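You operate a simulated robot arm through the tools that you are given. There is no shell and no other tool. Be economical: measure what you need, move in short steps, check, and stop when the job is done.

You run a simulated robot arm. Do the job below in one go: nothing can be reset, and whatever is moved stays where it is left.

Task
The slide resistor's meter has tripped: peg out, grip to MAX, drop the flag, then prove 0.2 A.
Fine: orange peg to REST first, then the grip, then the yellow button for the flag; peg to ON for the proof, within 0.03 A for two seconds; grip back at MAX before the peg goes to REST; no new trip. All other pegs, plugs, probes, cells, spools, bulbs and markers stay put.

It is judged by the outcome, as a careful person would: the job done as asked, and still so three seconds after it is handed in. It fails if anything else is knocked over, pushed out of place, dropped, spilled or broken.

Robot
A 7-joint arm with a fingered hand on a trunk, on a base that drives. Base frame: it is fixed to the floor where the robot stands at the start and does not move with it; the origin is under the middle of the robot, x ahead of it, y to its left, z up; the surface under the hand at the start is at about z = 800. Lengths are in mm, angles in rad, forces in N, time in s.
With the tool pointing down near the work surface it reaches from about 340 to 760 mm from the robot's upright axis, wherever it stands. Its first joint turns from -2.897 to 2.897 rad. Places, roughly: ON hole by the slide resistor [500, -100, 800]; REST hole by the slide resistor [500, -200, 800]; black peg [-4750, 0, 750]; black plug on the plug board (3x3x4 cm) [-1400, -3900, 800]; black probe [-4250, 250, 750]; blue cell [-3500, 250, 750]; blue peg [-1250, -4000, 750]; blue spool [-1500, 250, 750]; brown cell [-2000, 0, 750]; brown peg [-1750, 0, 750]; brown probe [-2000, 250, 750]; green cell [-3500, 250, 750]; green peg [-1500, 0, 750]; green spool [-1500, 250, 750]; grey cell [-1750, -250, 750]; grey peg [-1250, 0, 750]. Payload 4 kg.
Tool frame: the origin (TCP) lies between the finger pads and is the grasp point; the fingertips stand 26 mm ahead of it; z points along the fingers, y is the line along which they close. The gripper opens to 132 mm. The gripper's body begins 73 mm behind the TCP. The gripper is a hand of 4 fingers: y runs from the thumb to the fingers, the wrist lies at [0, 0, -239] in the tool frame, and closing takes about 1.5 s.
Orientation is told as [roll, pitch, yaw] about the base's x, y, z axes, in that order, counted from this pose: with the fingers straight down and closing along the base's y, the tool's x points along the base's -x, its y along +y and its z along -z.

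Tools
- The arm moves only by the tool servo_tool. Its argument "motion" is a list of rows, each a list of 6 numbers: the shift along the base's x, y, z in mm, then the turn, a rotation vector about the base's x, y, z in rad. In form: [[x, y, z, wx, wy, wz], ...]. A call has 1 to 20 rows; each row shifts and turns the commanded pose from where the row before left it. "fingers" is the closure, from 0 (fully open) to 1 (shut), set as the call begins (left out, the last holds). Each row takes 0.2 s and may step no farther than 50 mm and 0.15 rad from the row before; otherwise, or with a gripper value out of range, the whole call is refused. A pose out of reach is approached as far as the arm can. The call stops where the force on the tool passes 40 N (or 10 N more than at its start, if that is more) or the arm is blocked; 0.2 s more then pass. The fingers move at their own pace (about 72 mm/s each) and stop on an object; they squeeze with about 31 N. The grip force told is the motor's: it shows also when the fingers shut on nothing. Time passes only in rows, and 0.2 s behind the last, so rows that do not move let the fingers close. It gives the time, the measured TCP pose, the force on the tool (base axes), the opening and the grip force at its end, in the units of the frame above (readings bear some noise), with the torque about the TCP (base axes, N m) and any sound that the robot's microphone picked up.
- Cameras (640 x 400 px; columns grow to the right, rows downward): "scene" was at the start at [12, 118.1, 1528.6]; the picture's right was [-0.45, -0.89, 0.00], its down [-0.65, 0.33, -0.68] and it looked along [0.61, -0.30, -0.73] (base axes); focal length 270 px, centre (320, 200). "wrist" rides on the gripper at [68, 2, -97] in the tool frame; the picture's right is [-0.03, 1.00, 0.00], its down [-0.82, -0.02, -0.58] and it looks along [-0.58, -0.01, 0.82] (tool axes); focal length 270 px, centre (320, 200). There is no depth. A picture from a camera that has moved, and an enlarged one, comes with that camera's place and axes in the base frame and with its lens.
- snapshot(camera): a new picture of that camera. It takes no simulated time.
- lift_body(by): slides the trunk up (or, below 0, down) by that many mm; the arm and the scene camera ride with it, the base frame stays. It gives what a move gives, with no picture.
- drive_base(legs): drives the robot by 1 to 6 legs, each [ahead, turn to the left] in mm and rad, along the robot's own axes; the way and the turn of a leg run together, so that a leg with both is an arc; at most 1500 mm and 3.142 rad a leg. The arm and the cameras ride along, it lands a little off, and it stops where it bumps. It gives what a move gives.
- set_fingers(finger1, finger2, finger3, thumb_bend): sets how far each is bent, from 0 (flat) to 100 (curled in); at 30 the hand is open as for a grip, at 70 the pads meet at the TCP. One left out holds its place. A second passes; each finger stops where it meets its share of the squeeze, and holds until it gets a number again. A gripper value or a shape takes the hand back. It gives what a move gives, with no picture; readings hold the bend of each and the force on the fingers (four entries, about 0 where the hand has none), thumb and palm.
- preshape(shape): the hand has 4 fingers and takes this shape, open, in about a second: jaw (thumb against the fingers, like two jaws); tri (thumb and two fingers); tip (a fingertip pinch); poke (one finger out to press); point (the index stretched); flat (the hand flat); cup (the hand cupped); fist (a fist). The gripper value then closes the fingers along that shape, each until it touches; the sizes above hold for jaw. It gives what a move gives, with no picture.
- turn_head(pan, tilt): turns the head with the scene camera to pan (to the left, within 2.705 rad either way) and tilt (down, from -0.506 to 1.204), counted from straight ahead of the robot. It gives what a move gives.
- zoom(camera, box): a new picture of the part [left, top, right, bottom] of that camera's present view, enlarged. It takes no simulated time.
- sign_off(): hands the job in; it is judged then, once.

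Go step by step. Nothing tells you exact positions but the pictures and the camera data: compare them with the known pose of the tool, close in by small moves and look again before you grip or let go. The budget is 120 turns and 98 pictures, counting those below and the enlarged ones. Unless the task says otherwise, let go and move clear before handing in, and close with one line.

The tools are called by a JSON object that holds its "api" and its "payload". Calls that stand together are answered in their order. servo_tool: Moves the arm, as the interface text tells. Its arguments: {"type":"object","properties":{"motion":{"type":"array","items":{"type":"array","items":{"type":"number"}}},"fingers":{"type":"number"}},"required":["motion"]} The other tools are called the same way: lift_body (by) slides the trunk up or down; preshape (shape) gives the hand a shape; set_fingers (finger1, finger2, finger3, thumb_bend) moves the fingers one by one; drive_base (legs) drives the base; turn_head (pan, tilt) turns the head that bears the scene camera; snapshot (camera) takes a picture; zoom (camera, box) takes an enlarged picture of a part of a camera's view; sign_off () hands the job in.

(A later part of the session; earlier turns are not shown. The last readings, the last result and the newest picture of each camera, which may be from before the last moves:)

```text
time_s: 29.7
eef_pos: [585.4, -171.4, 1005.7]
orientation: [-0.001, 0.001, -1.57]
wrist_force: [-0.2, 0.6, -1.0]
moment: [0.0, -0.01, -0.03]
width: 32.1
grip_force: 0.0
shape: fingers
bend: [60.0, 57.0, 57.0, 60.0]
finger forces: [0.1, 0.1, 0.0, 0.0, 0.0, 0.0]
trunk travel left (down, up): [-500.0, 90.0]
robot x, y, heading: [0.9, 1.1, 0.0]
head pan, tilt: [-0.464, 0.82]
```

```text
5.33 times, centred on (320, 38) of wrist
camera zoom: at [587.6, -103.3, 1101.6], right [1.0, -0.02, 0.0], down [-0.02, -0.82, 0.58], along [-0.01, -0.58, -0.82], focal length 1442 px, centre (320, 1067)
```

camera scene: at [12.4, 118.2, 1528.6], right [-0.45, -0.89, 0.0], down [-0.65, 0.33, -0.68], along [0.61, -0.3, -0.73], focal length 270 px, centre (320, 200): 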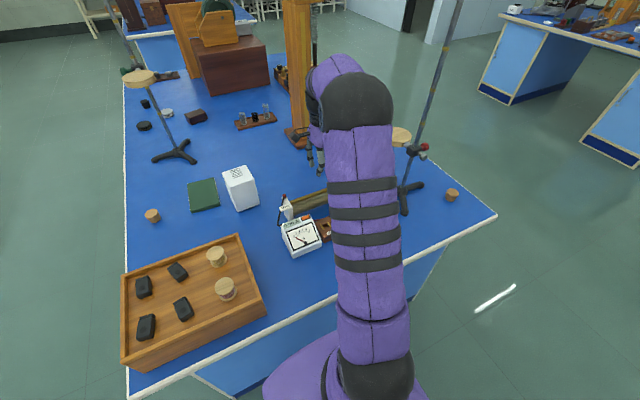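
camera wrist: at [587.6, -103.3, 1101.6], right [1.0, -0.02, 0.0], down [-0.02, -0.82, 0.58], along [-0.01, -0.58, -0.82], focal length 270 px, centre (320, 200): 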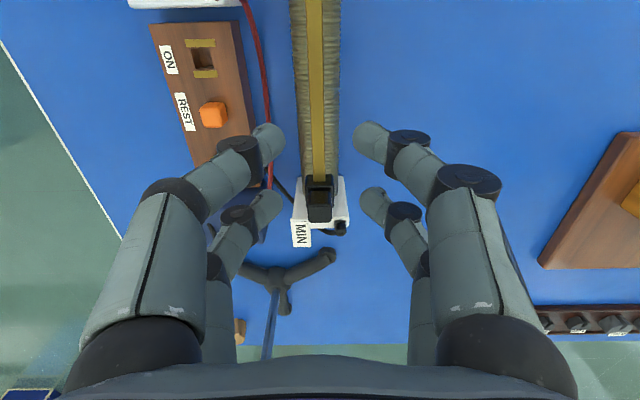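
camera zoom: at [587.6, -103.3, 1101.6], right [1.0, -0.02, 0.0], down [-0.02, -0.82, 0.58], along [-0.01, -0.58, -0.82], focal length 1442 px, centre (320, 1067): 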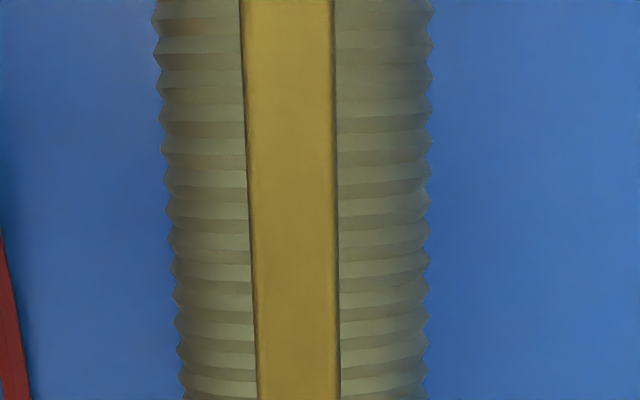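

Knob top is at about z=925, centre (585,-244), about 20 mm wide. To stay clear of the MIN post I'll pinch with finger2/finger3 (the -y pair), so TCP y≈-229; I'll lower to 965 and check.

{"api": "servo_tool", "payload": {"motion": [[0, -30, 0, 0, 0, 0], [0, -28, 0, 0, 0, 0], [0, 0, -40, 0, 0, 0], [0, 0, 0, 0, 0, 0]]}}

{"api": "snapshot", "payload": {"camera": "wrist"}}

```text
time_s: 30.7
eef_pos: [585.2, -230.1, 964.7]
orientation: [-0.002, 0.001, -1.568]
wrist_force: [-0.1, 0.5, -0.3]
moment: [-0.03, 0.01, 0.02]
width: 32.1
grip_force: 0.0
shape: fingers
bend: [60.0, 57.0, 57.0, 60.0]
finger forces: [0.0, 0.1, 0.0, 0.0, 0.0, 0.0]
trunk travel left (down, up): [-500.0, 90.0]
robot x, y, heading: [0.1, -0.7, -0.008]
head pan, tilt: [-0.464, 0.82]
```

```text
60 pictures are left
camera wrist: at [587.0, -161.3, 1061.1], right [1.0, -0.02, 0.0], down [-0.02, -0.82, 0.58], along [-0.01, -0.58, -0.82], focal length 270 px, centre (320, 200)
```

wrist: 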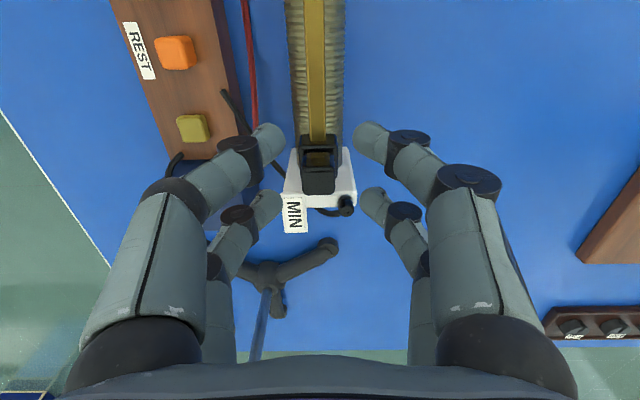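

{"api": "servo_tool", "payload": {"motion": [[0, 0, -10, 0, 0, 0], [0, 0, -8, 0, 0, 0], [0, 0, -6, 0, 0, 0], [0, 0, -4, 0, 0, 0], [0, 0, 0, 0, 0, 0]]}}

{"api": "snapshot", "payload": {"camera": "wrist"}}

{"api": "zoom", "payload": {"camera": "wrist", "box": [240, 120, 400, 220]}}

```text
time_s: 31.9
eef_pos: [583.7, -229.7, 937.0]
orientation: [0.0, 0.001, -1.568]
wrist_force: [-0.5, 0.5, 0.4]
moment: [0.02, 0.0, 0.01]
width: 32.1
grip_force: 0.0
shape: fingers
bend: [60.0, 57.0, 57.0, 60.0]
finger forces: [0.0, 0.0, 0.1, 0.1, 0.0, 0.1]
trunk travel left (down, up): [-500.0, 90.0]
robot x, y, heading: [-2.8, 0.3, -0.002]
head pan, tilt: [-0.464, 0.82]
```

```text
59 pictures are left
camera wrist: at [585.6, -161.9, 1033.0], right [1.0, -0.02, 0.0], down [-0.02, -0.82, 0.58], along [-0.01, -0.58, -0.82], focal length 270 px, centre (320, 200)
```

wrist: 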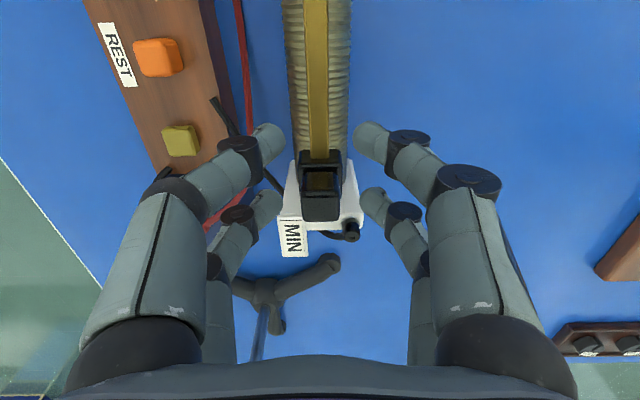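

```text
4.00 times, centred on (320, 170) of wrist
camera zoom: at [585.6, -161.9, 1033.0], right [1.0, -0.02, 0.0], down [-0.02, -0.82, 0.58], along [-0.01, -0.58, -0.82], focal length 1081 px, centre (320, 320)
```

zoom: 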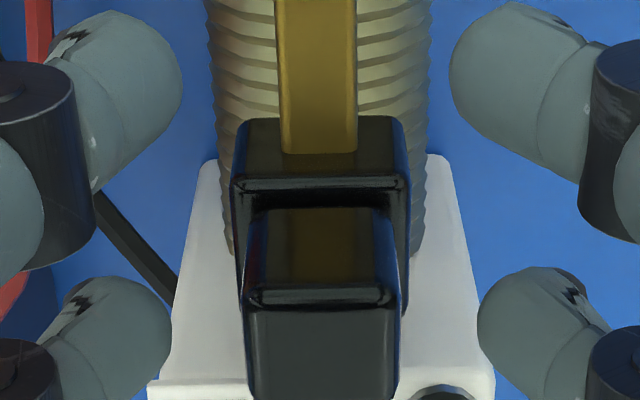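

The lower pair straddles the knob. Pinching with finger2 and finger3.

{"api": "set_fingers", "payload": {"finger2": 73, "finger3": 73}}

{"api": "zoom", "payload": {"camera": "wrist", "box": [240, 120, 400, 220]}}

```text
time_s: 32.9
eef_pos: [583.8, -230.6, 937.3]
orientation: [-0.001, -0.001, -1.569]
wrist_force: [-0.7, 0.7, -6.0]
moment: [0.07, 0.01, -0.01]
width: 32.1
grip_force: 6.6
shape: fingers
bend: [60.0, 68.0, 68.0, 60.0]
finger forces: [0.0, 6.0, 6.8, 0.0, 0.0, 0.1]
trunk travel left (down, up): [-500.0, 90.0]
robot x, y, heading: [1.4, -4.3, -0.003]
head pan, tilt: [-0.464, 0.82]
```

```text
4.00 times, centred on (320, 170) of wrist
camera zoom: at [585.8, -162.0, 1032.6], right [1.0, -0.02, 0.0], down [-0.02, -0.82, 0.58], along [-0.01, -0.58, -0.82], focal length 1081 px, centre (320, 320)
```

zoom: 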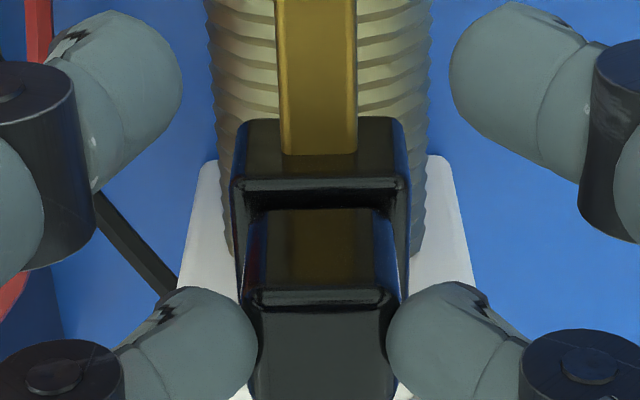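

Gripped. I'll slide +y in small steps and check the knob follows.

{"api": "servo_tool", "payload": {"motion": [[0, 5, 0, 0, 0, 0], [0, 5, 0, 0, 0, 0], [0, 5, 0, 0, 0, 0], [0, 5, 0, 0, 0, 0], [0, 0, 0, 0, 0, 0]]}}

{"api": "zoom", "payload": {"camera": "wrist", "box": [240, 120, 400, 220]}}

```text
time_s: 34.1
eef_pos: [583.3, -210.8, 937.0]
orientation: [-0.002, -0.001, -1.569]
wrist_force: [-1.3, 0.7, -5.7]
moment: [0.09, 0.01, -0.02]
width: 32.2
grip_force: 5.5
shape: fingers
bend: [60.0, 69.0, 68.0, 60.0]
finger forces: [0.1, 4.9, 6.7, 0.0, 0.0, 0.0]
trunk travel left (down, up): [-500.0, 90.0]
robot x, y, heading: [-0.1, -0.2, -0.005]
head pan, tilt: [-0.464, 0.82]
```

```text
4.00 times, centred on (320, 170) of wrist
camera zoom: at [586.3, -142.8, 1033.3], right [1.0, -0.02, 0.0], down [-0.02, -0.82, 0.58], along [-0.01, -0.58, -0.82], focal length 1081 px, centre (320, 320)
```

zoom: 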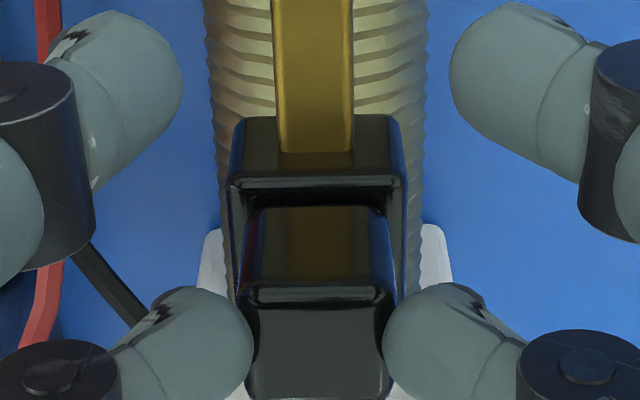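

It follows. Sliding further with a slight -x correction.

{"api": "servo_tool", "payload": {"motion": [[-0.2, 7, 0, 0, 0, 0], [-0.2, 7, 0, 0, 0, 0], [-0.2, 7, 0, 0, 0, 0], [-0.2, 7, 0, 0, 0, 0], [-0.2, 7, 0, 0, 0, 0], [-0.2, 7, 0, 0, 0, 0], [-0.2, 7, 0, 0, 0, 0], [-0.2, 7, 0, 0, 0, 0], [0, 0, 0, 0, 0, 0]]}}

{"api": "snapshot", "payload": {"camera": "wrist"}}

```text
time_s: 36.1
eef_pos: [583.2, -154.9, 936.1]
orientation: [0.0, -0.001, -1.57]
wrist_force: [1.6, 0.0, -1.2]
moment: [0.0, -0.07, 0.03]
width: 32.1
grip_force: 7.2
shape: fingers
bend: [60.0, 69.0, 68.0, 60.0]
finger forces: [0.1, 7.5, 6.3, 0.0, 0.0, 0.0]
trunk travel left (down, up): [-500.0, 90.0]
robot x, y, heading: [1.2, 1.8, -0.002]
head pan, tilt: [-0.464, 0.82]
```

```text
55 pictures are left
camera wrist: at [585.6, -86.8, 1033.1], right [1.0, -0.02, 0.0], down [-0.02, -0.82, 0.58], along [-0.01, -0.58, -0.82], focal length 270 px, centre (320, 200)
```

wrist: 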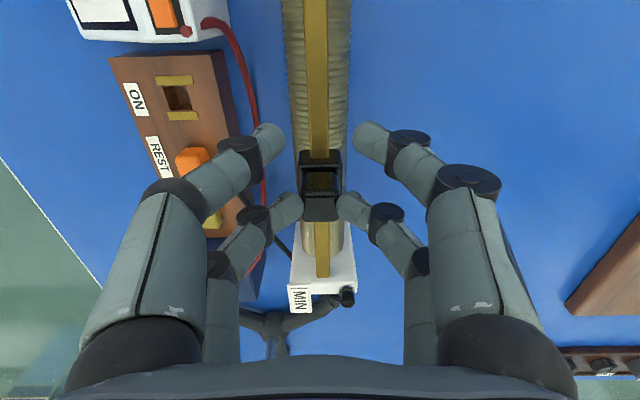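

Knob is at about y=-170. I'll release, shift so the thumb/finger1 pair is on the knob, and re-pinch for the MAX end.

{"api": "set_fingers", "payload": {"finger2": 57, "finger3": 57}}

{"api": "servo_tool", "payload": {"motion": [[0, -17, 0, 0, 0, 0], [0, -17, 0, 0, 0, 0], [0, 0, 0, 0, 0, 0]]}}

{"api": "snapshot", "payload": {"camera": "wrist"}}

```text
time_s: 37.1
eef_pos: [583.7, -155.8, 937.2]
orientation: [0.001, 0.0, -1.569]
wrist_force: [-0.9, -0.6, -0.6]
moment: [-0.07, 0.01, -0.02]
width: 31.9
grip_force: 0.0
shape: fingers
bend: [60.0, 56.0, 56.0, 60.0]
finger forces: [0.0, 0.0, 0.0, 0.0, 0.0, 0.0]
trunk travel left (down, up): [-500.0, 90.0]
robot x, y, heading: [-2.2, 0.9, 0.003]
head pan, tilt: [-0.464, 0.82]
```

```text
time_s: 37.9
eef_pos: [584.5, -190.2, 937.0]
orientation: [0.0, -0.001, -1.57]
wrist_force: [-0.1, -0.8, -0.7]
moment: [0.01, 0.03, 0.0]
width: 31.9
grip_force: 0.1
shape: fingers
bend: [60.0, 56.0, 56.0, 60.0]
finger forces: [0.0, 0.0, 0.0, 0.0, 0.0, 0.1]
trunk travel left (down, up): [-500.0, 90.0]
robot x, y, heading: [-3.6, 2.0, 0.002]
head pan, tilt: [-0.464, 0.82]
```

```text
54 pictures are left
camera wrist: at [586.3, -121.2, 1032.5], right [1.0, -0.02, 0.0], down [-0.02, -0.82, 0.58], along [-0.01, -0.58, -0.82], focal length 270 px, centre (320, 200)
```

wrist: 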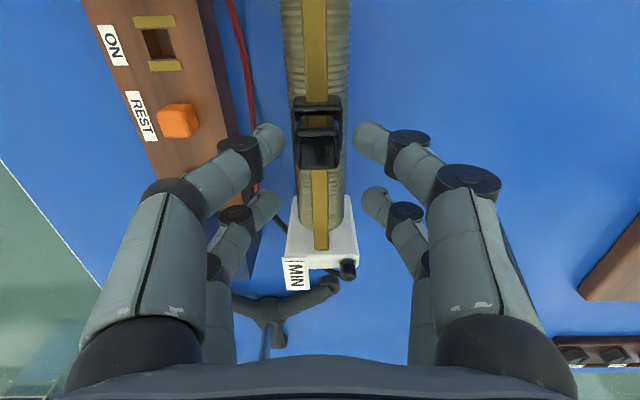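

{"api": "set_fingers", "payload": {"finger1": 73, "thumb_bend": 73}}

{"api": "servo_tool", "payload": {"motion": [[-0.2, 7, 0, 0, 0, 0], [-0.2, 7, 0, 0, 0, 0], [-0.2, 7, 0, 0, 0, 0], [-0.2, 7, 0, 0, 0, 0], [-0.2, 7, 0, 0, 0, 0], [-0.2, 7, 0, 0, 0, 0], [-0.2, 7, 0, 0, 0, 0], [0, 0, 0, 0, 0, 0]]}}

{"api": "snapshot", "payload": {"camera": "wrist"}}

{"api": "zoom", "payload": {"camera": "scene", "box": [260, 140, 420, 240]}}

```text
time_s: 38.9
eef_pos: [583.6, -189.5, 935.6]
orientation: [-0.001, 0.0, -1.569]
wrist_force: [-4.9, -0.2, -5.2]
moment: [-0.06, 0.1, 0.12]
width: 17.4
grip_force: 8.1
shape: fingers
bend: [68.0, 56.0, 56.0, 67.0]
finger forces: [5.7, 0.0, 0.0, 0.1, 11.0, 0.0]
trunk travel left (down, up): [-500.0, 90.0]
robot x, y, heading: [-2.1, 1.9, -0.002]
head pan, tilt: [-0.464, 0.82]
```

```text
time_s: 40.7
eef_pos: [582.6, -141.3, 935.7]
orientation: [-0.001, 0.0, -1.571]
wrist_force: [-0.3, 0.5, -8.4]
moment: [-0.15, 0.0, 0.03]
width: 18.0
grip_force: 7.2
shape: fingers
bend: [68.0, 56.0, 56.0, 67.0]
finger forces: [6.7, 0.0, 0.1, 0.0, 8.1, 0.1]
trunk travel left (down, up): [-500.0, 90.0]
robot x, y, heading: [1.3, 0.8, -0.0]
head pan, tilt: [-0.464, 0.82]
```

```text
53 pictures are left
camera wrist: at [585.0, -71.4, 1032.7], right [1.0, -0.02, 0.0], down [-0.02, -0.82, 0.58], along [-0.01, -0.58, -0.82], focal length 270 px, centre (320, 200)
```

wrist: 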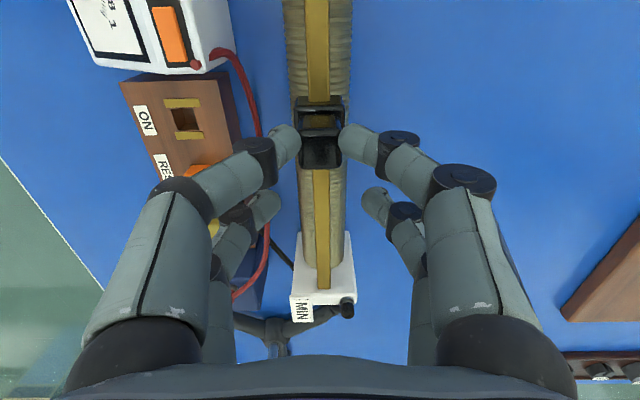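

```text
4.00 times, centred on (340, 190) of scene
camera zoom: at [12.6, 118.0, 1528.6], right [-0.45, -0.89, 0.0], down [-0.66, 0.33, -0.68], along [0.61, -0.3, -0.73], focal length 1079 px, centre (240, 240)
```

zoom: 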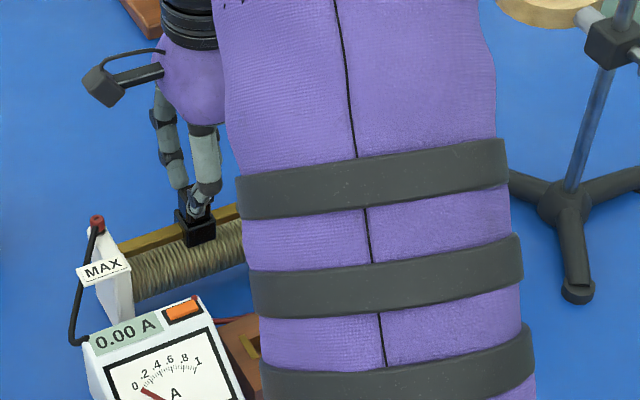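

{"api": "servo_tool", "payload": {"motion": [[-0.2, 6, 0, 0, 0, 0], [-0.2, 6, 0, 0, 0, 0], [-0.2, 6, 0, 0, 0, 0], [-0.2, 6, 0, 0, 0, 0], [-0.2, 6, 0, 0, 0, 0], [-0.2, 6, 0, 0, 0, 0], [0, 0, 0, 0, 0, 0]]}}

{"api": "zoom", "payload": {"camera": "scene", "box": [270, 160, 350, 210]}}

```text
time_s: 42.3
eef_pos: [581.9, -103.0, 936.9]
orientation: [-0.001, 0.0, -1.569]
wrist_force: [1.8, 0.2, -5.7]
moment: [-0.13, -0.02, -0.04]
width: 17.2
grip_force: 7.3
shape: fingers
bend: [67.0, 56.0, 56.0, 68.0]
finger forces: [7.6, 0.0, 0.0, 0.0, 6.2, 0.0]
trunk travel left (down, up): [-500.0, 90.0]
robot x, y, heading: [-1.0, -2.5, 0.0]
head pan, tilt: [-0.464, 0.82]
```

```text
8.00 times, centred on (310, 185) of scene
camera zoom: at [12.7, 118.1, 1528.6], right [-0.45, -0.89, 0.0], down [-0.66, 0.33, -0.68], along [0.61, -0.3, -0.73], focal length 2158 px, centre (400, 320)
```

zoom: 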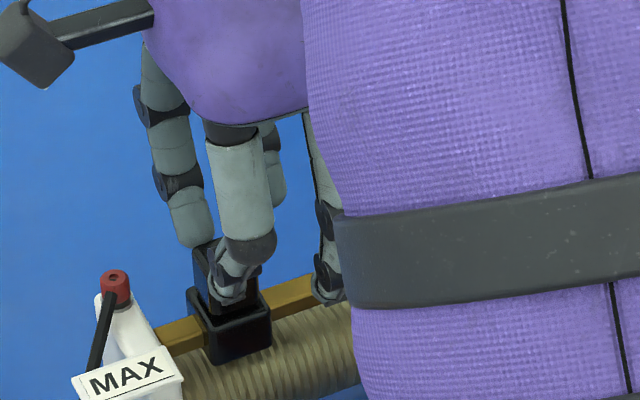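

About 15 mm left to the MAX stop. Slow steps until it meets the stop.

{"api": "servo_tool", "payload": {"motion": [[0, 3, 0, 0, 0, 0], [-0.2, 3, 0, 0, 0, 0], [0, 3, 0, 0, 0, 0], [0, 0, 0, 0, 0, 0]]}}

{"api": "zoom", "payload": {"camera": "scene", "box": [270, 160, 350, 210]}}

{"api": "snapshot", "payload": {"camera": "wrist"}}

```text
time_s: 43.3
eef_pos: [580.6, -94.3, 937.1]
orientation: [0.0, 0.001, -1.57]
wrist_force: [1.4, 1.2, -6.5]
moment: [-0.1, -0.04, -0.02]
width: 17.9
grip_force: 7.4
shape: fingers
bend: [67.0, 56.0, 56.0, 68.0]
finger forces: [8.2, 0.1, 0.0, 0.1, 6.2, 0.0]
trunk travel left (down, up): [-500.0, 90.0]
robot x, y, heading: [-2.1, -0.3, 0.001]
head pan, tilt: [-0.464, 0.82]
```

```text
8.00 times, centred on (310, 185) of scene
camera zoom: at [12.7, 118.1, 1528.6], right [-0.45, -0.89, 0.0], down [-0.66, 0.33, -0.68], along [0.61, -0.3, -0.73], focal length 2158 px, centre (400, 320)
```

zoom: 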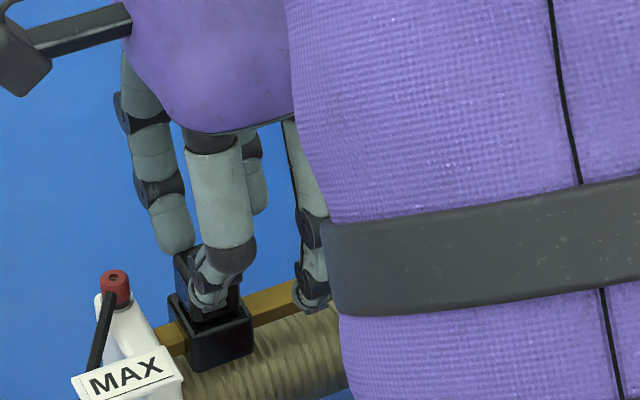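

```text
49 pictures are left
camera wrist: at [582.5, -26.4, 1033.1], right [1.0, -0.02, 0.0], down [-0.02, -0.82, 0.58], along [-0.01, -0.58, -0.82], focal length 270 px, centre (320, 200)
```

wrist: 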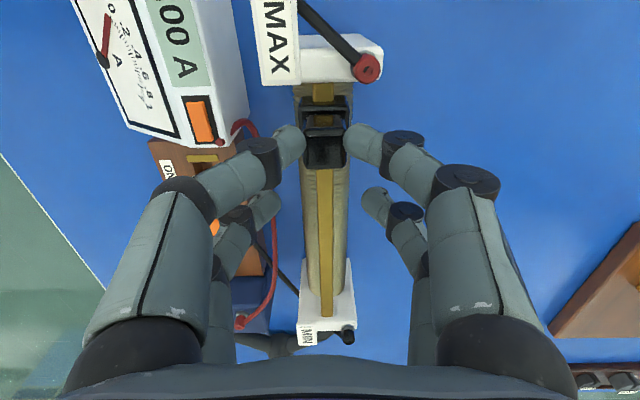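

{"api": "servo_tool", "payload": {"motion": [[0, 2, 0, 0, 0, 0], [0, 2, 0, 0, 0, 0], [0, 2, 0, 0, 0, 0], [0, 0, 0, 0, 0, 0]]}}

{"api": "zoom", "payload": {"camera": "wrist", "box": [240, 20, 400, 180]}}

```text
time_s: 44.3
eef_pos: [579.3, -89.2, 936.9]
orientation: [0.0, -0.001, -1.568]
wrist_force: [1.1, -4.3, -4.7]
moment: [-0.15, 0.0, -0.03]
width: 17.6
grip_force: 6.9
shape: fingers
bend: [67.0, 56.0, 56.0, 68.0]
finger forces: [7.6, 0.0, 0.0, 0.0, 6.8, 0.0]
trunk travel left (down, up): [-500.0, 90.0]
robot x, y, heading: [-0.3, 1.1, -0.001]
head pan, tilt: [-0.464, 0.82]
```

```text
2.50 times, centred on (320, 100) of wrist
camera zoom: at [582.7, -21.6, 1033.1], right [1.0, -0.02, 0.0], down [-0.02, -0.82, 0.58], along [-0.01, -0.58, -0.82], focal length 676 px, centre (320, 450)
```

zoom: 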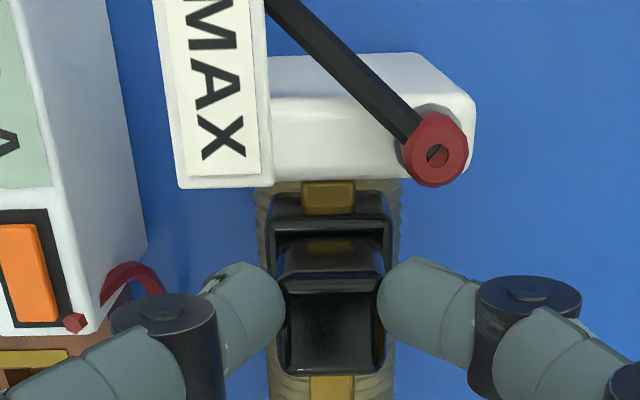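

A stop seems to be met (-4.3 N along y). One more small push to confirm.

{"api": "servo_tool", "payload": {"motion": [[0, 2, 0, 0, 0, 0], [0, 1, 0, 0, 0, 0], [0, 0, 0, 0, 0, 0]]}}

{"api": "zoom", "payload": {"camera": "wrist", "box": [240, 20, 400, 180]}}

```text
time_s: 45.1
eef_pos: [580.5, -87.5, 937.3]
orientation: [0.0, -0.001, -1.571]
wrist_force: [0.2, -10.6, 0.2]
moment: [-0.22, -0.01, -0.01]
width: 17.6
grip_force: 8.2
shape: fingers
bend: [68.0, 56.0, 56.0, 68.0]
finger forces: [8.2, 0.1, 0.0, 0.1, 8.0, 0.0]
trunk travel left (down, up): [-500.0, 90.0]
robot x, y, heading: [-2.5, -0.8, 0.004]
head pan, tilt: [-0.464, 0.82]
```

```text
2.50 times, centred on (320, 100) of wrist
camera zoom: at [582.6, -18.4, 1033.5], right [1.0, -0.02, 0.0], down [-0.02, -0.82, 0.58], along [-0.01, -0.58, -0.82], focal length 676 px, centre (320, 450)
```

zoom: 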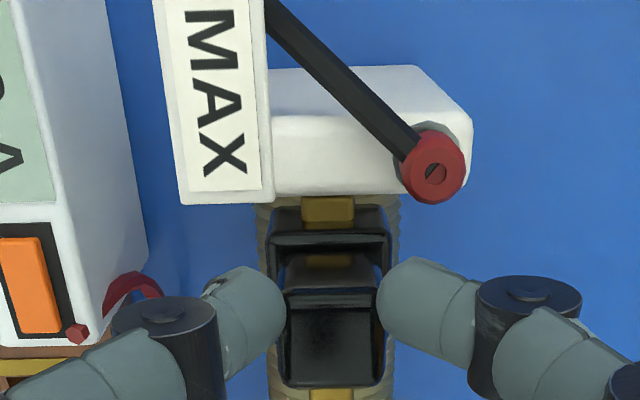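

The grip is at the MAX stop. I'll release, lift away, and take the poke shape for the yellow button.

{"api": "set_fingers", "payload": {"finger1": 58, "thumb_bend": 58}}

{"api": "servo_tool", "payload": {"motion": [[0, 0, 30, 0, 0, 0], [0, 0, 40, 0, 0, 0], [-40, -20, 0, 0, 0, 0], [-40, -20, 0, 0, 0, 0], [-24, -40, 0, 0, 0, 0], [0, 0, 0, 0, 0, 0]]}}

{"api": "preshape", "payload": {"shape": "poke"}}

{"api": "snapshot", "payload": {"camera": "wrist"}}

{"api": "snapshot", "payload": {"camera": "scene"}}

```text
time_s: 46.1
eef_pos: [580.2, -85.5, 936.7]
orientation: [-0.001, -0.001, -1.57]
wrist_force: [-0.4, 0.0, 0.1]
moment: [0.01, -0.01, 0.0]
width: 41.8
grip_force: 0.1
shape: fingers
bend: [57.0, 56.0, 56.0, 57.0]
finger forces: [0.2, 0.1, 0.0, 0.0, 0.0, 0.0]
trunk travel left (down, up): [-500.0, 90.0]
robot x, y, heading: [5.0, 3.3, 0.0]
head pan, tilt: [-0.464, 0.82]
```

```text
time_s: 47.5
eef_pos: [474.7, -164.4, 1006.8]
orientation: [-0.001, -0.001, -1.568]
wrist_force: [-0.1, 0.2, -0.1]
moment: [0.01, -0.02, -0.02]
width: 41.9
grip_force: 0.1
shape: fingers
bend: [57.0, 56.0, 56.0, 57.0]
finger forces: [0.0, 0.1, 0.1, 0.0, 0.0, 0.1]
trunk travel left (down, up): [-500.0, 90.0]
robot x, y, heading: [-4.7, -1.0, -0.001]
head pan, tilt: [-0.464, 0.82]
```

```text
time_s: 48.4
eef_pos: [473.7, -164.8, 1006.8]
orientation: [-0.001, 0.0, -1.569]
wrist_force: [0.2, -0.5, -0.9]
moment: [-0.01, 0.0, -0.02]
width: 0.2
grip_force: 0.1
shape: poke
bend: [100.0, 100.0, 100.0, 34.0]
finger forces: [0.1, 0.0, 0.1, 0.0, 0.0, 0.1]
trunk travel left (down, up): [-500.0, 90.0]
robot x, y, heading: [1.8, -1.6, 0.0]
head pan, tilt: [-0.464, 0.82]
```

```text
46 pictures are left
camera wrist: at [476.9, -96.3, 1102.9], right [1.0, -0.02, 0.0], down [-0.02, -0.82, 0.58], along [-0.01, -0.58, -0.82], focal length 270 px, centre (320, 200)
```

wrist: 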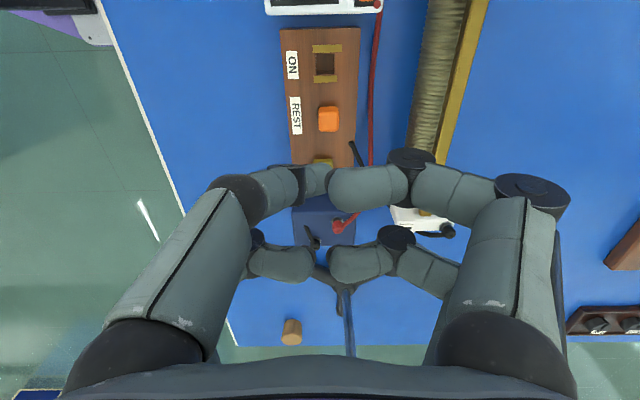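

```text
45 pictures are left
camera scene: at [12.0, 118.1, 1528.6], right [-0.45, -0.89, 0.0], down [-0.65, 0.33, -0.68], along [0.61, -0.3, -0.73], focal length 270 px, centre (320, 200)
```

scene: 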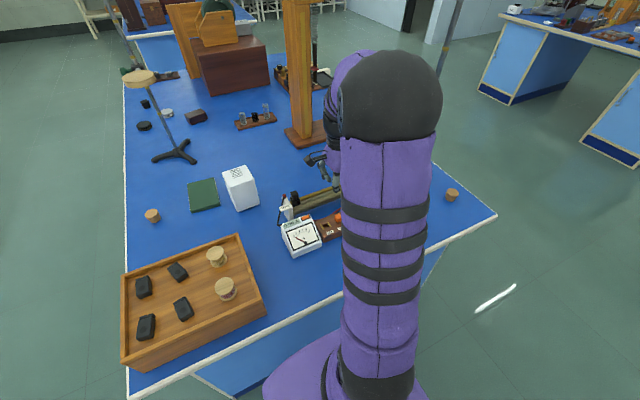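

The poke shape leaves fingers crossing, so instead I'll close both pairs and press with the closed finger2/finger3 tips at about (476.5,-241), keeping the other pair clear of the peg.

{"api": "set_fingers", "payload": {"finger1": 40, "finger2": 40, "finger3": 40, "thumb_bend": 40}}

{"api": "set_fingers", "payload": {"finger1": 68, "finger2": 72, "finger3": 72, "thumb_bend": 68}}

{"api": "servo_tool", "payload": {"motion": [[1, -30, -40, 0, 0, 0], [1, -32, -30, 0, 0, 0], [0, 0, -25, 0, 0, 0], [0, 0, 0, 0, 0, 0]]}}

{"api": "snapshot", "payload": {"camera": "wrist"}}

```text
time_s: 49.4
eef_pos: [474.7, -165.0, 1007.1]
orientation: [0.0, 0.0, -1.569]
wrist_force: [0.1, 0.2, 0.0]
moment: [-0.01, 0.04, 0.0]
width: 99.3
grip_force: 0.0
shape: fingers
bend: [40.0, 40.0, 40.0, 40.0]
finger forces: [0.0, 0.1, 0.0, 0.0, 0.0, 0.0]
trunk travel left (down, up): [-500.0, 90.0]
robot x, y, heading: [1.6, -3.1, -0.002]
head pan, tilt: [-0.464, 0.82]
```

```text
time_s: 50.4
eef_pos: [475.0, -165.3, 1007.3]
orientation: [0.0, 0.001, -1.57]
wrist_force: [-0.6, 0.4, 0.5]
moment: [0.0, 0.01, -0.01]
width: 7.7
grip_force: 0.0
shape: fingers
bend: [68.0, 71.0, 71.0, 68.0]
finger forces: [0.0, 0.0, 0.0, 0.0, 0.0, 0.1]
trunk travel left (down, up): [-500.0, 90.0]
robot x, y, heading: [-1.8, 1.8, 0.001]
head pan, tilt: [-0.464, 0.82]
```

```text
time_s: 51.4
eef_pos: [479.3, -227.3, 910.9]
orientation: [0.0, -0.002, -1.569]
wrist_force: [0.0, -0.4, 0.2]
moment: [-0.01, -0.01, -0.02]
width: 7.4
grip_force: 0.1
shape: fingers
bend: [68.0, 71.0, 71.0, 68.0]
finger forces: [0.0, 0.0, 0.1, 0.1, 0.1, 0.0]
trunk travel left (down, up): [-500.0, 90.0]
robot x, y, heading: [-2.8, -0.2, -0.002]
head pan, tilt: [-0.464, 0.82]
```

```text
44 pictures are left
camera wrist: at [480.4, -158.7, 1007.5], right [1.0, -0.02, 0.0], down [-0.02, -0.82, 0.58], along [-0.01, -0.58, -0.82], focal length 270 px, centre (320, 200)
```

wrist: 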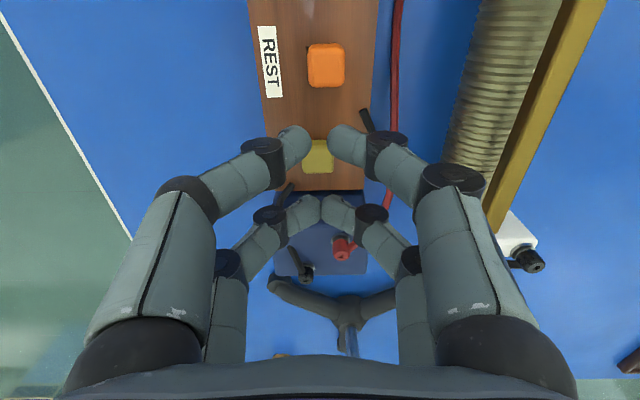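

Pressing pair sits at about y=-245, a touch past the button centre. I'll nudge (-2,+1.5) and press down slowly with force watching.

{"api": "servo_tool", "payload": {"motion": [[-2, 1.5, -15, 0, 0, 0], [0, 0, -12, 0, 0, 0], [0, 0, -8, 0, 0, 0], [0, 0, 0, 0, 0, 0]]}}

{"api": "snapshot", "payload": {"camera": "wrist"}}

{"api": "zoom", "payload": {"camera": "scene", "box": [260, 160, 420, 260]}}

```text
time_s: 52.4
eef_pos: [475.8, -226.1, 876.9]
orientation: [0.001, 0.001, -1.568]
wrist_force: [-1.1, -0.2, 0.2]
moment: [-0.01, 0.01, -0.03]
width: 7.4
grip_force: 0.0
shape: fingers
bend: [68.0, 71.0, 71.0, 68.0]
finger forces: [0.0, 0.1, 0.0, 0.1, 0.1, 0.0]
trunk travel left (down, up): [-500.0, 90.0]
robot x, y, heading: [4.5, -2.6, -0.001]
head pan, tilt: [-0.464, 0.82]
```

```text
43 pictures are left
camera wrist: at [478.1, -158.2, 972.9], right [1.0, -0.02, 0.0], down [-0.02, -0.82, 0.58], along [-0.01, -0.58, -0.82], focal length 270 px, centre (320, 200)
```

wrist: 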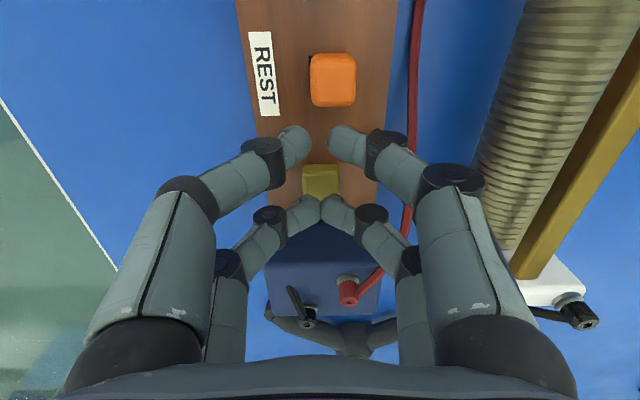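

```text
4.00 times, centred on (340, 210) of scene
camera zoom: at [12.0, 118.1, 1528.6], right [-0.45, -0.89, 0.0], down [-0.65, 0.33, -0.68], along [0.61, -0.3, -0.73], focal length 1079 px, centre (240, 160)
```

zoom: 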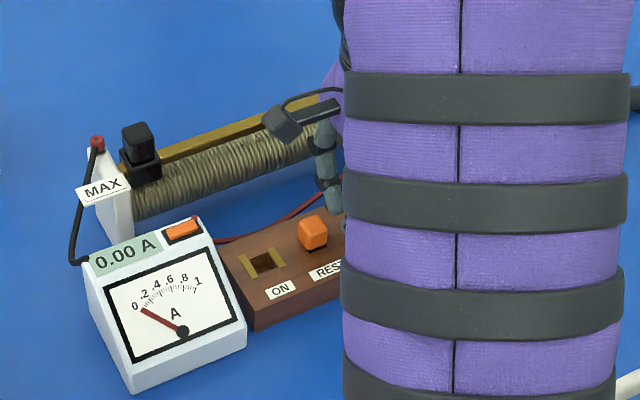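

The pressing tips would land near the button's -y edge. I'll open the other pair slightly so it straddles past the peg, shift +3 in y, and press gently.

{"api": "set_fingers", "payload": {"finger1": 63, "thumb_bend": 63}}

{"api": "servo_tool", "payload": {"motion": [[0, 3, 0, 0, 0, 0], [0, 0, -3, 0, 0, 0], [0, 0, -2, 0, 0, 0], [0, 0, -2, 0, 0, 0], [0, 0, 0, 0, 0, 0]]}}

{"api": "snapshot", "payload": {"camera": "wrist"}}

```text
time_s: 53.4
eef_pos: [477.0, -227.3, 877.1]
orientation: [-0.001, -0.001, -1.569]
wrist_force: [-1.0, -0.2, 0.2]
moment: [-0.02, 0.01, 0.01]
width: 22.2
grip_force: 0.1
shape: fingers
bend: [63.0, 71.0, 71.0, 63.0]
finger forces: [0.1, 0.0, 0.0, 0.0, 0.1, 0.0]
trunk travel left (down, up): [-500.0, 90.0]
robot x, y, heading: [0.7, -0.7, -0.002]
head pan, tilt: [-0.464, 0.82]
```

```text
time_s: 54.6
eef_pos: [476.9, -223.0, 869.4]
orientation: [-0.001, 0.001, -1.57]
wrist_force: [0.9, 0.7, -0.2]
moment: [0.0, 0.02, 0.02]
width: 22.2
grip_force: 0.1
shape: fingers
bend: [63.0, 71.0, 71.0, 63.0]
finger forces: [0.0, 0.0, 0.1, 0.1, 0.0, 0.0]
trunk travel left (down, up): [-500.0, 90.0]
robot x, y, heading: [0.7, -3.2, -0.002]
head pan, tilt: [-0.464, 0.82]
```

```text
41 pictures are left
camera wrist: at [478.4, -155.1, 965.8], right [1.0, -0.02, 0.0], down [-0.02, -0.82, 0.58], along [-0.01, -0.58, -0.82], focal length 270 px, centre (320, 200)
```

wrist: 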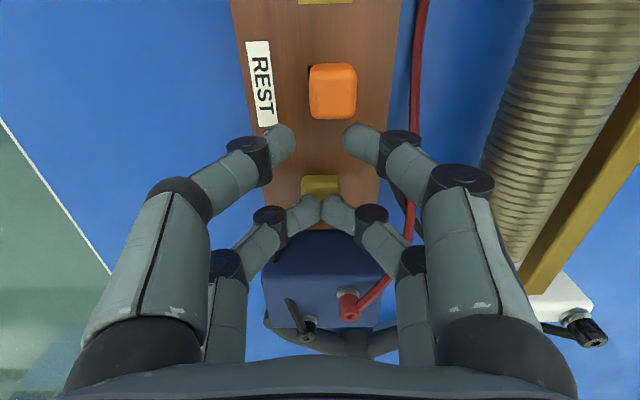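

{"api": "servo_tool", "payload": {"motion": [[0, 0, -1.5, 0, 0, 0], [0, 0, -1.5, 0, 0, 0], [0, 0, -1, 0, 0, 0], [0, 0, 0, 0, 0, 0]]}}

{"api": "zoom", "payload": {"camera": "scene", "box": [260, 180, 356, 240]}}

```text
time_s: 55.6
eef_pos: [476.1, -224.5, 865.8]
orientation: [0.002, 0.0, -1.569]
wrist_force: [-0.4, -0.1, 1.7]
moment: [-0.05, 0.03, -0.01]
width: 22.2
grip_force: 0.0
shape: fingers
bend: [63.0, 71.0, 71.0, 63.0]
finger forces: [0.0, 0.0, 0.0, 0.0, 0.0, 0.0]
trunk travel left (down, up): [-500.0, 90.0]
robot x, y, heading: [-3.0, 2.2, 0.001]
head pan, tilt: [-0.464, 0.82]
heard: click
```

```text
6.67 times, centred on (308, 210) of scene
camera zoom: at [11.9, 118.1, 1528.6], right [-0.45, -0.89, 0.0], down [-0.65, 0.33, -0.68], along [0.61, -0.3, -0.73], focal length 1798 px, centre (400, 133)
```

zoom: 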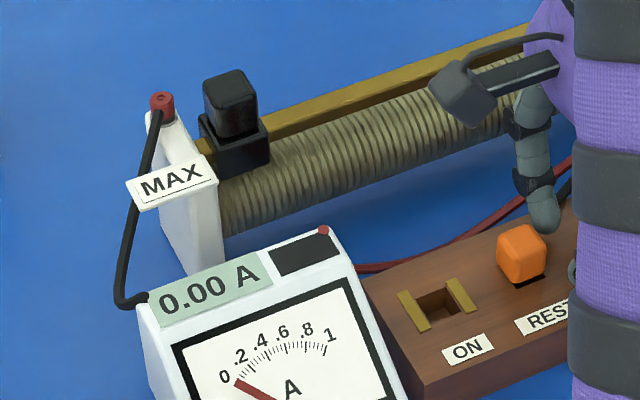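

Click heard and the flag is down. I'll lift off and go back to the peg at REST.

{"api": "servo_tool", "payload": {"motion": [[0, 0, 20, 0, 0, 0], [0, 0, 40, 0, 0, 0], [3, 10, 0, 0, 0, 0], [2, 11, 0, 0, 0, 0], [0, 0, 0, 0, 0, 0]]}}

{"api": "set_fingers", "payload": {"finger1": 60, "finger2": 57, "finger3": 57, "thumb_bend": 60}}

{"api": "snapshot", "payload": {"camera": "wrist"}}

```text
time_s: 56.8
eef_pos: [480.8, -200.4, 924.9]
orientation: [0.001, 0.0, -1.568]
wrist_force: [0.2, 0.7, -0.1]
moment: [0.01, -0.01, 0.02]
width: 22.2
grip_force: 0.1
shape: fingers
bend: [63.0, 71.0, 71.0, 63.0]
finger forces: [0.0, 0.0, 0.0, 0.1, 0.0, 0.0]
trunk travel left (down, up): [-500.0, 90.0]
robot x, y, heading: [1.5, 0.2, 0.004]
head pan, tilt: [-0.464, 0.82]
```

```text
time_s: 57.8
eef_pos: [481.5, -201.8, 924.6]
orientation: [-0.001, 0.0, -1.57]
wrist_force: [0.1, 0.1, -0.5]
moment: [0.0, -0.02, -0.01]
width: 31.9
grip_force: 0.1
shape: fingers
bend: [60.0, 56.0, 56.0, 60.0]
finger forces: [0.0, 0.0, 0.0, 0.0, 0.1, 0.0]
trunk travel left (down, up): [-500.0, 90.0]
robot x, y, heading: [1.6, 2.5, -0.001]
head pan, tilt: [-0.464, 0.82]
```

```text
39 pictures are left
camera wrist: at [483.2, -133.1, 1021.2], right [1.0, -0.02, 0.0], down [-0.02, -0.82, 0.58], along [-0.01, -0.58, -0.82], focal length 270 px, centre (320, 200)
```

wrist: 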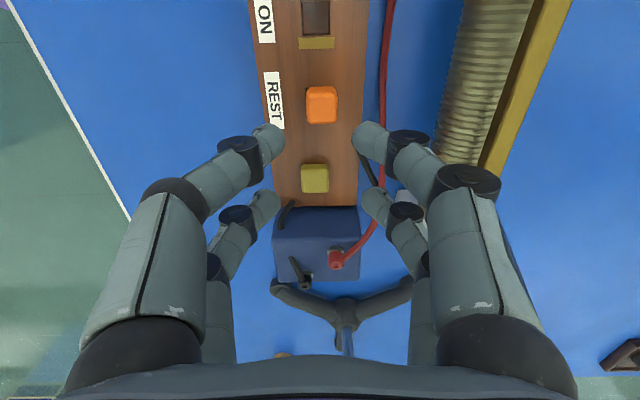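

{"api": "servo_tool", "payload": {"motion": [[0.5, -1.3, -25, 0, 0, 0], [0, 0, -20, 0, 0, 0], [0, 0, -10, 0, 0, 0], [0, 0, -4.5, 0, 0, 0], [0, 0, 0, 0, 0, 0]]}}

{"api": "snapshot", "payload": {"camera": "wrist"}}

```text
time_s: 59.0
eef_pos: [482.1, -203.7, 866.1]
orientation: [0.0, 0.001, -1.569]
wrist_force: [-0.2, 0.0, -0.4]
moment: [0.04, -0.01, -0.04]
width: 32.1
grip_force: 0.0
shape: fingers
bend: [60.0, 56.0, 56.0, 60.0]
finger forces: [0.0, 0.1, 0.0, 0.0, 0.0, 0.0]
trunk travel left (down, up): [-500.0, 90.0]
robot x, y, heading: [0.1, 1.5, -0.004]
head pan, tilt: [-0.464, 0.82]
```

```text
38 pictures are left
camera wrist: at [484.2, -135.4, 961.0], right [1.0, -0.02, 0.0], down [-0.02, -0.82, 0.58], along [-0.01, -0.58, -0.82], focal length 270 px, centre (320, 200)
```

wrist: 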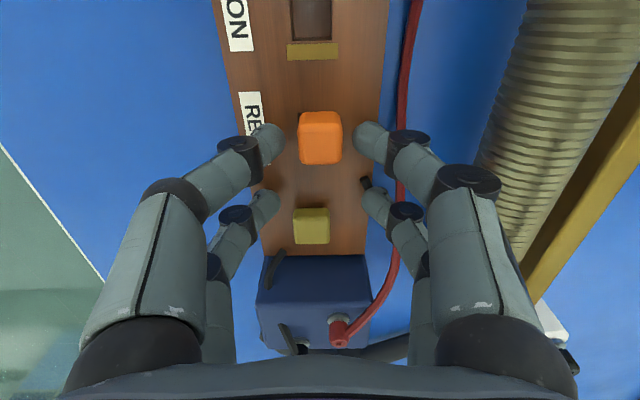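

{"api": "set_fingers", "payload": {"finger1": 72, "thumb_bend": 72}}

{"api": "servo_tool", "payload": {"motion": [[0, 0, 5, 0, 0, 0], [0, 0, 5, 0, 0, 0], [0, 0, 20, 0, 0, 0], [0, 0, 30, 0, 0, 0], [0, 0, 20, 0, 0, 0], [-0.4, 23.3, 0, 0, 0, 0], [-0.4, 23.4, 0, 0, 0, 0], [0, 0, 0, 0, 0, 0], [0, 0, 0, 0, 0, 0]]}}

{"api": "zoom", "payload": {"camera": "wrist", "box": [240, 30, 400, 130]}}

```text
time_s: 60.0
eef_pos: [481.7, -204.2, 864.3]
orientation: [0.001, 0.0, -1.568]
wrist_force: [-0.8, -0.2, 0.3]
moment: [-0.01, 0.0, 0.0]
width: 16.1
grip_force: 7.4
shape: fingers
bend: [67.0, 56.0, 56.0, 68.0]
finger forces: [6.6, 0.0, 0.0, 0.1, 7.5, 0.0]
trunk travel left (down, up): [-500.0, 90.0]
robot x, y, heading: [0.5, 0.0, -0.002]
head pan, tilt: [-0.464, 0.82]
```

```text
time_s: 62.0
eef_pos: [481.2, -158.0, 946.2]
orientation: [-0.001, 0.0, -1.567]
wrist_force: [0.3, -0.3, -0.5]
moment: [0.02, -0.04, 0.03]
width: 16.2
grip_force: 7.2
shape: fingers
bend: [67.0, 56.0, 56.0, 68.0]
finger forces: [7.0, 0.0, 0.0, 0.1, 6.9, 0.1]
trunk travel left (down, up): [-500.0, 90.0]
robot x, y, heading: [1.4, 1.6, -0.002]
head pan, tilt: [-0.464, 0.82]
```

```text
4.00 times, centred on (320, 80) of wrist
camera zoom: at [483.4, -89.6, 1043.1], right [1.0, -0.02, 0.0], down [-0.02, -0.82, 0.58], along [-0.01, -0.58, -0.82], focal length 1081 px, centre (320, 680)
```

zoom: 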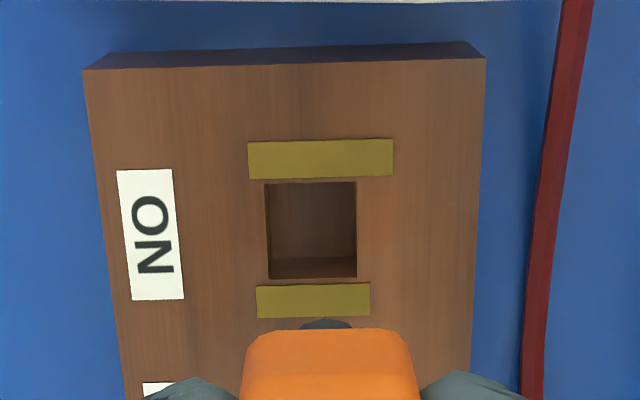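

The ON hole is about 1.4 mm further +y than the peg. Correcting and rechecking.

{"api": "servo_tool", "payload": {"motion": [[0, 1.4, -1.5, 0, 0, 0], [0, 0, 0, 0, 0, 0], [0, 0, 0, 0, 0, 0]]}}

{"api": "zoom", "payload": {"camera": "wrist", "box": [240, 30, 400, 130]}}

```text
time_s: 62.8
eef_pos: [480.1, -155.9, 945.0]
orientation: [-0.001, 0.0, -1.569]
wrist_force: [0.8, 0.4, -1.1]
moment: [-0.02, -0.01, -0.02]
width: 16.1
grip_force: 7.2
shape: fingers
bend: [67.0, 56.0, 56.0, 68.0]
finger forces: [6.8, 0.1, 0.0, 0.0, 6.9, 0.1]
trunk travel left (down, up): [-500.0, 90.0]
robot x, y, heading: [-0.9, -1.4, 0.005]
head pan, tilt: [-0.464, 0.82]
```

```text
4.00 times, centred on (320, 80) of wrist
camera zoom: at [483.1, -88.0, 1041.6], right [1.0, -0.02, 0.0], down [-0.02, -0.82, 0.58], along [-0.01, -0.58, -0.82], focal length 1081 px, centre (320, 680)
```

zoom: 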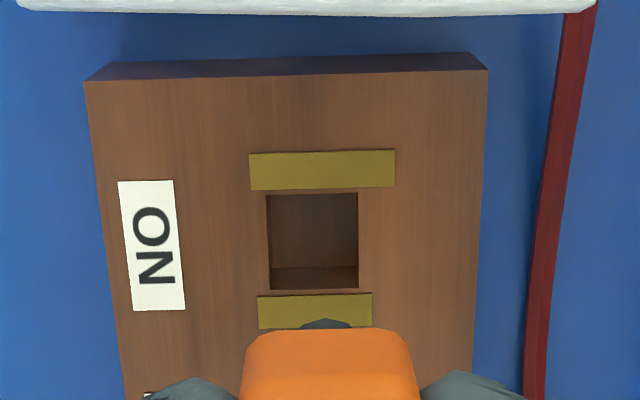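

Matched. Inserting the peg in ON slowly (grip is at MAX).

{"api": "servo_tool", "payload": {"motion": [[0.4, 0, -20, 0, 0, 0], [0, 0, -20, 0, 0, 0], [0, 0, -6, 0, 0, 0], [0, 0, -5, 0, 0, 0], [0, 0, -5, 0, 0, 0], [0, 0, -5, 0, 0, 0], [0, 0, -5, 0, 0, 0], [0, 0, -5, 0, 0, 0], [0, 0, -4, 0, 0, 0], [0, 0, -3, 0, 0, 0], [0, 0, 0, 0, 0, 0]]}}

{"api": "snapshot", "payload": {"camera": "wrist"}}

{"api": "zoom", "payload": {"camera": "scene", "box": [260, 180, 356, 240]}}

```text
time_s: 65.2
eef_pos: [481.2, -154.9, 866.7]
orientation: [0.0, -0.001, -1.568]
wrist_force: [-0.2, 0.1, -0.6]
moment: [0.0, -0.03, -0.01]
width: 15.9
grip_force: 6.8
shape: fingers
bend: [67.0, 56.0, 56.0, 68.0]
finger forces: [6.8, 0.0, 0.0, 0.0, 7.0, 0.0]
trunk travel left (down, up): [-500.0, 90.0]
robot x, y, heading: [2.5, 2.2, -0.0]
head pan, tilt: [-0.464, 0.82]
```

```text
35 pictures are left
camera wrist: at [483.4, -87.5, 962.8], right [1.0, -0.02, 0.0], down [-0.02, -0.82, 0.58], along [-0.01, -0.58, -0.82], focal length 270 px, centre (320, 200)
```

wrist: 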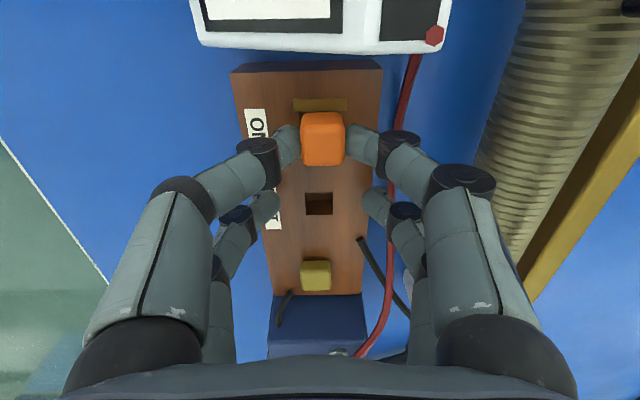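

```text
6.67 times, centred on (308, 210) of scene
camera zoom: at [12.0, 118.1, 1528.6], right [-0.45, -0.89, 0.0], down [-0.65, 0.33, -0.68], along [0.61, -0.3, -0.73], focal length 1798 px, centre (400, 133)
```

zoom: 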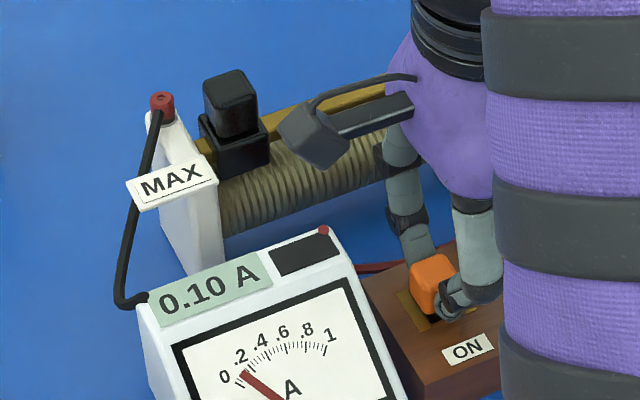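

The meter reads 0.10 A at MAX, no trip. Seat the peg fully and release, then go to the grip.

{"api": "servo_tool", "payload": {"motion": [[0, 0, -1.5, 0, 0, 0], [0, 0, 0, 0, 0, 0]]}}

{"api": "set_fingers", "payload": {"finger1": 60, "thumb_bend": 60}}

{"api": "servo_tool", "payload": {"motion": [[0, 0, 10, 0, 0, 0], [0, 0, 40, 0, 0, 0], [0, 0, 40, 0, 0, 0], [0, 0, 45, 0, 0, 0], [35, 25, 0, 0, 0, 0], [35, 25, 0, 0, 0, 0], [30, 18, 0, 0, 0, 0], [0, 0, 0, 0, 0, 0]]}}

{"api": "snapshot", "payload": {"camera": "wrist"}}

{"api": "zoom", "payload": {"camera": "scene", "box": [260, 180, 356, 240]}}

```text
time_s: 65.8
eef_pos: [482.0, -156.0, 865.6]
orientation: [-0.001, 0.001, -1.568]
wrist_force: [-0.2, -0.3, -1.0]
moment: [0.02, -0.01, 0.02]
width: 16.1
grip_force: 7.0
shape: fingers
bend: [67.0, 56.0, 56.0, 68.0]
finger forces: [6.8, 0.0, 0.0, 0.0, 7.0, 0.0]
trunk travel left (down, up): [-500.0, 90.0]
robot x, y, heading: [1.6, 0.9, 0.0]
head pan, tilt: [-0.464, 0.82]
```

```text
time_s: 66.8
eef_pos: [481.3, -154.8, 865.3]
orientation: [0.0, -0.002, -1.568]
wrist_force: [-1.0, 1.0, 0.7]
moment: [0.03, 0.03, 0.0]
width: 32.1
grip_force: 0.0
shape: fingers
bend: [60.0, 56.0, 56.0, 60.0]
finger forces: [0.1, 0.0, 0.1, 0.0, 0.0, 0.0]
trunk travel left (down, up): [-500.0, 90.0]
robot x, y, heading: [2.8, -0.6, 0.001]
head pan, tilt: [-0.464, 0.82]
```

```text
time_s: 68.6
eef_pos: [580.7, -87.2, 1000.6]
orientation: [0.001, 0.001, -1.57]
wrist_force: [0.3, 0.6, 0.1]
moment: [0.0, 0.04, -0.02]
width: 32.3
grip_force: 0.1
shape: fingers
bend: [60.0, 56.0, 56.0, 60.0]
finger forces: [0.1, 0.0, 0.0, 0.0, 0.0, 0.1]
trunk travel left (down, up): [-500.0, 90.0]
robot x, y, heading: [-1.2, -1.1, 0.004]
head pan, tilt: [-0.464, 0.82]
```

```text
33 pictures are left
camera wrist: at [582.4, -18.4, 1096.3], right [1.0, -0.02, 0.0], down [-0.02, -0.82, 0.58], along [-0.01, -0.58, -0.82], focal length 270 px, centre (320, 200)
```

wrist: 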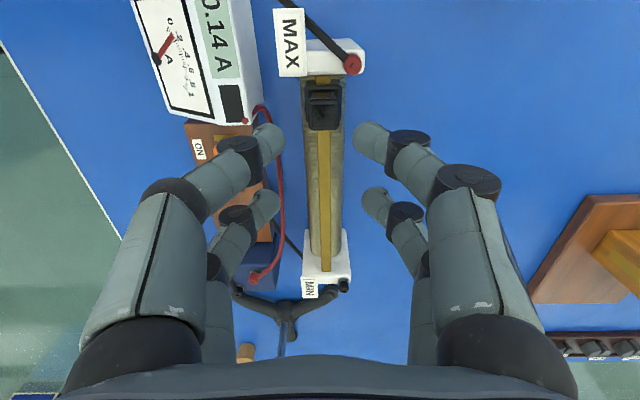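

```text
6.67 times, centred on (308, 210) of scene
camera zoom: at [12.3, 118.3, 1528.6], right [-0.45, -0.89, 0.0], down [-0.65, 0.33, -0.68], along [0.61, -0.3, -0.73], focal length 1798 px, centre (400, 133)
```

zoom: 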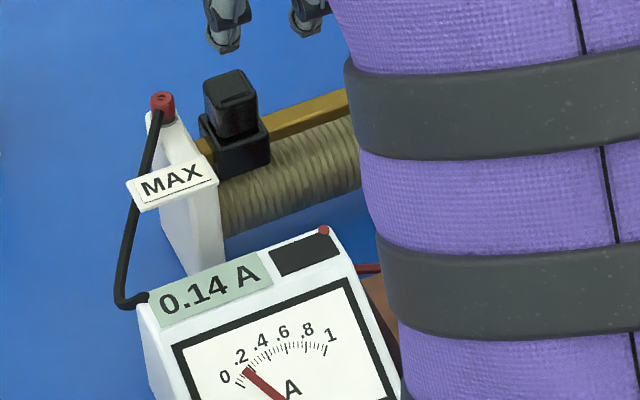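

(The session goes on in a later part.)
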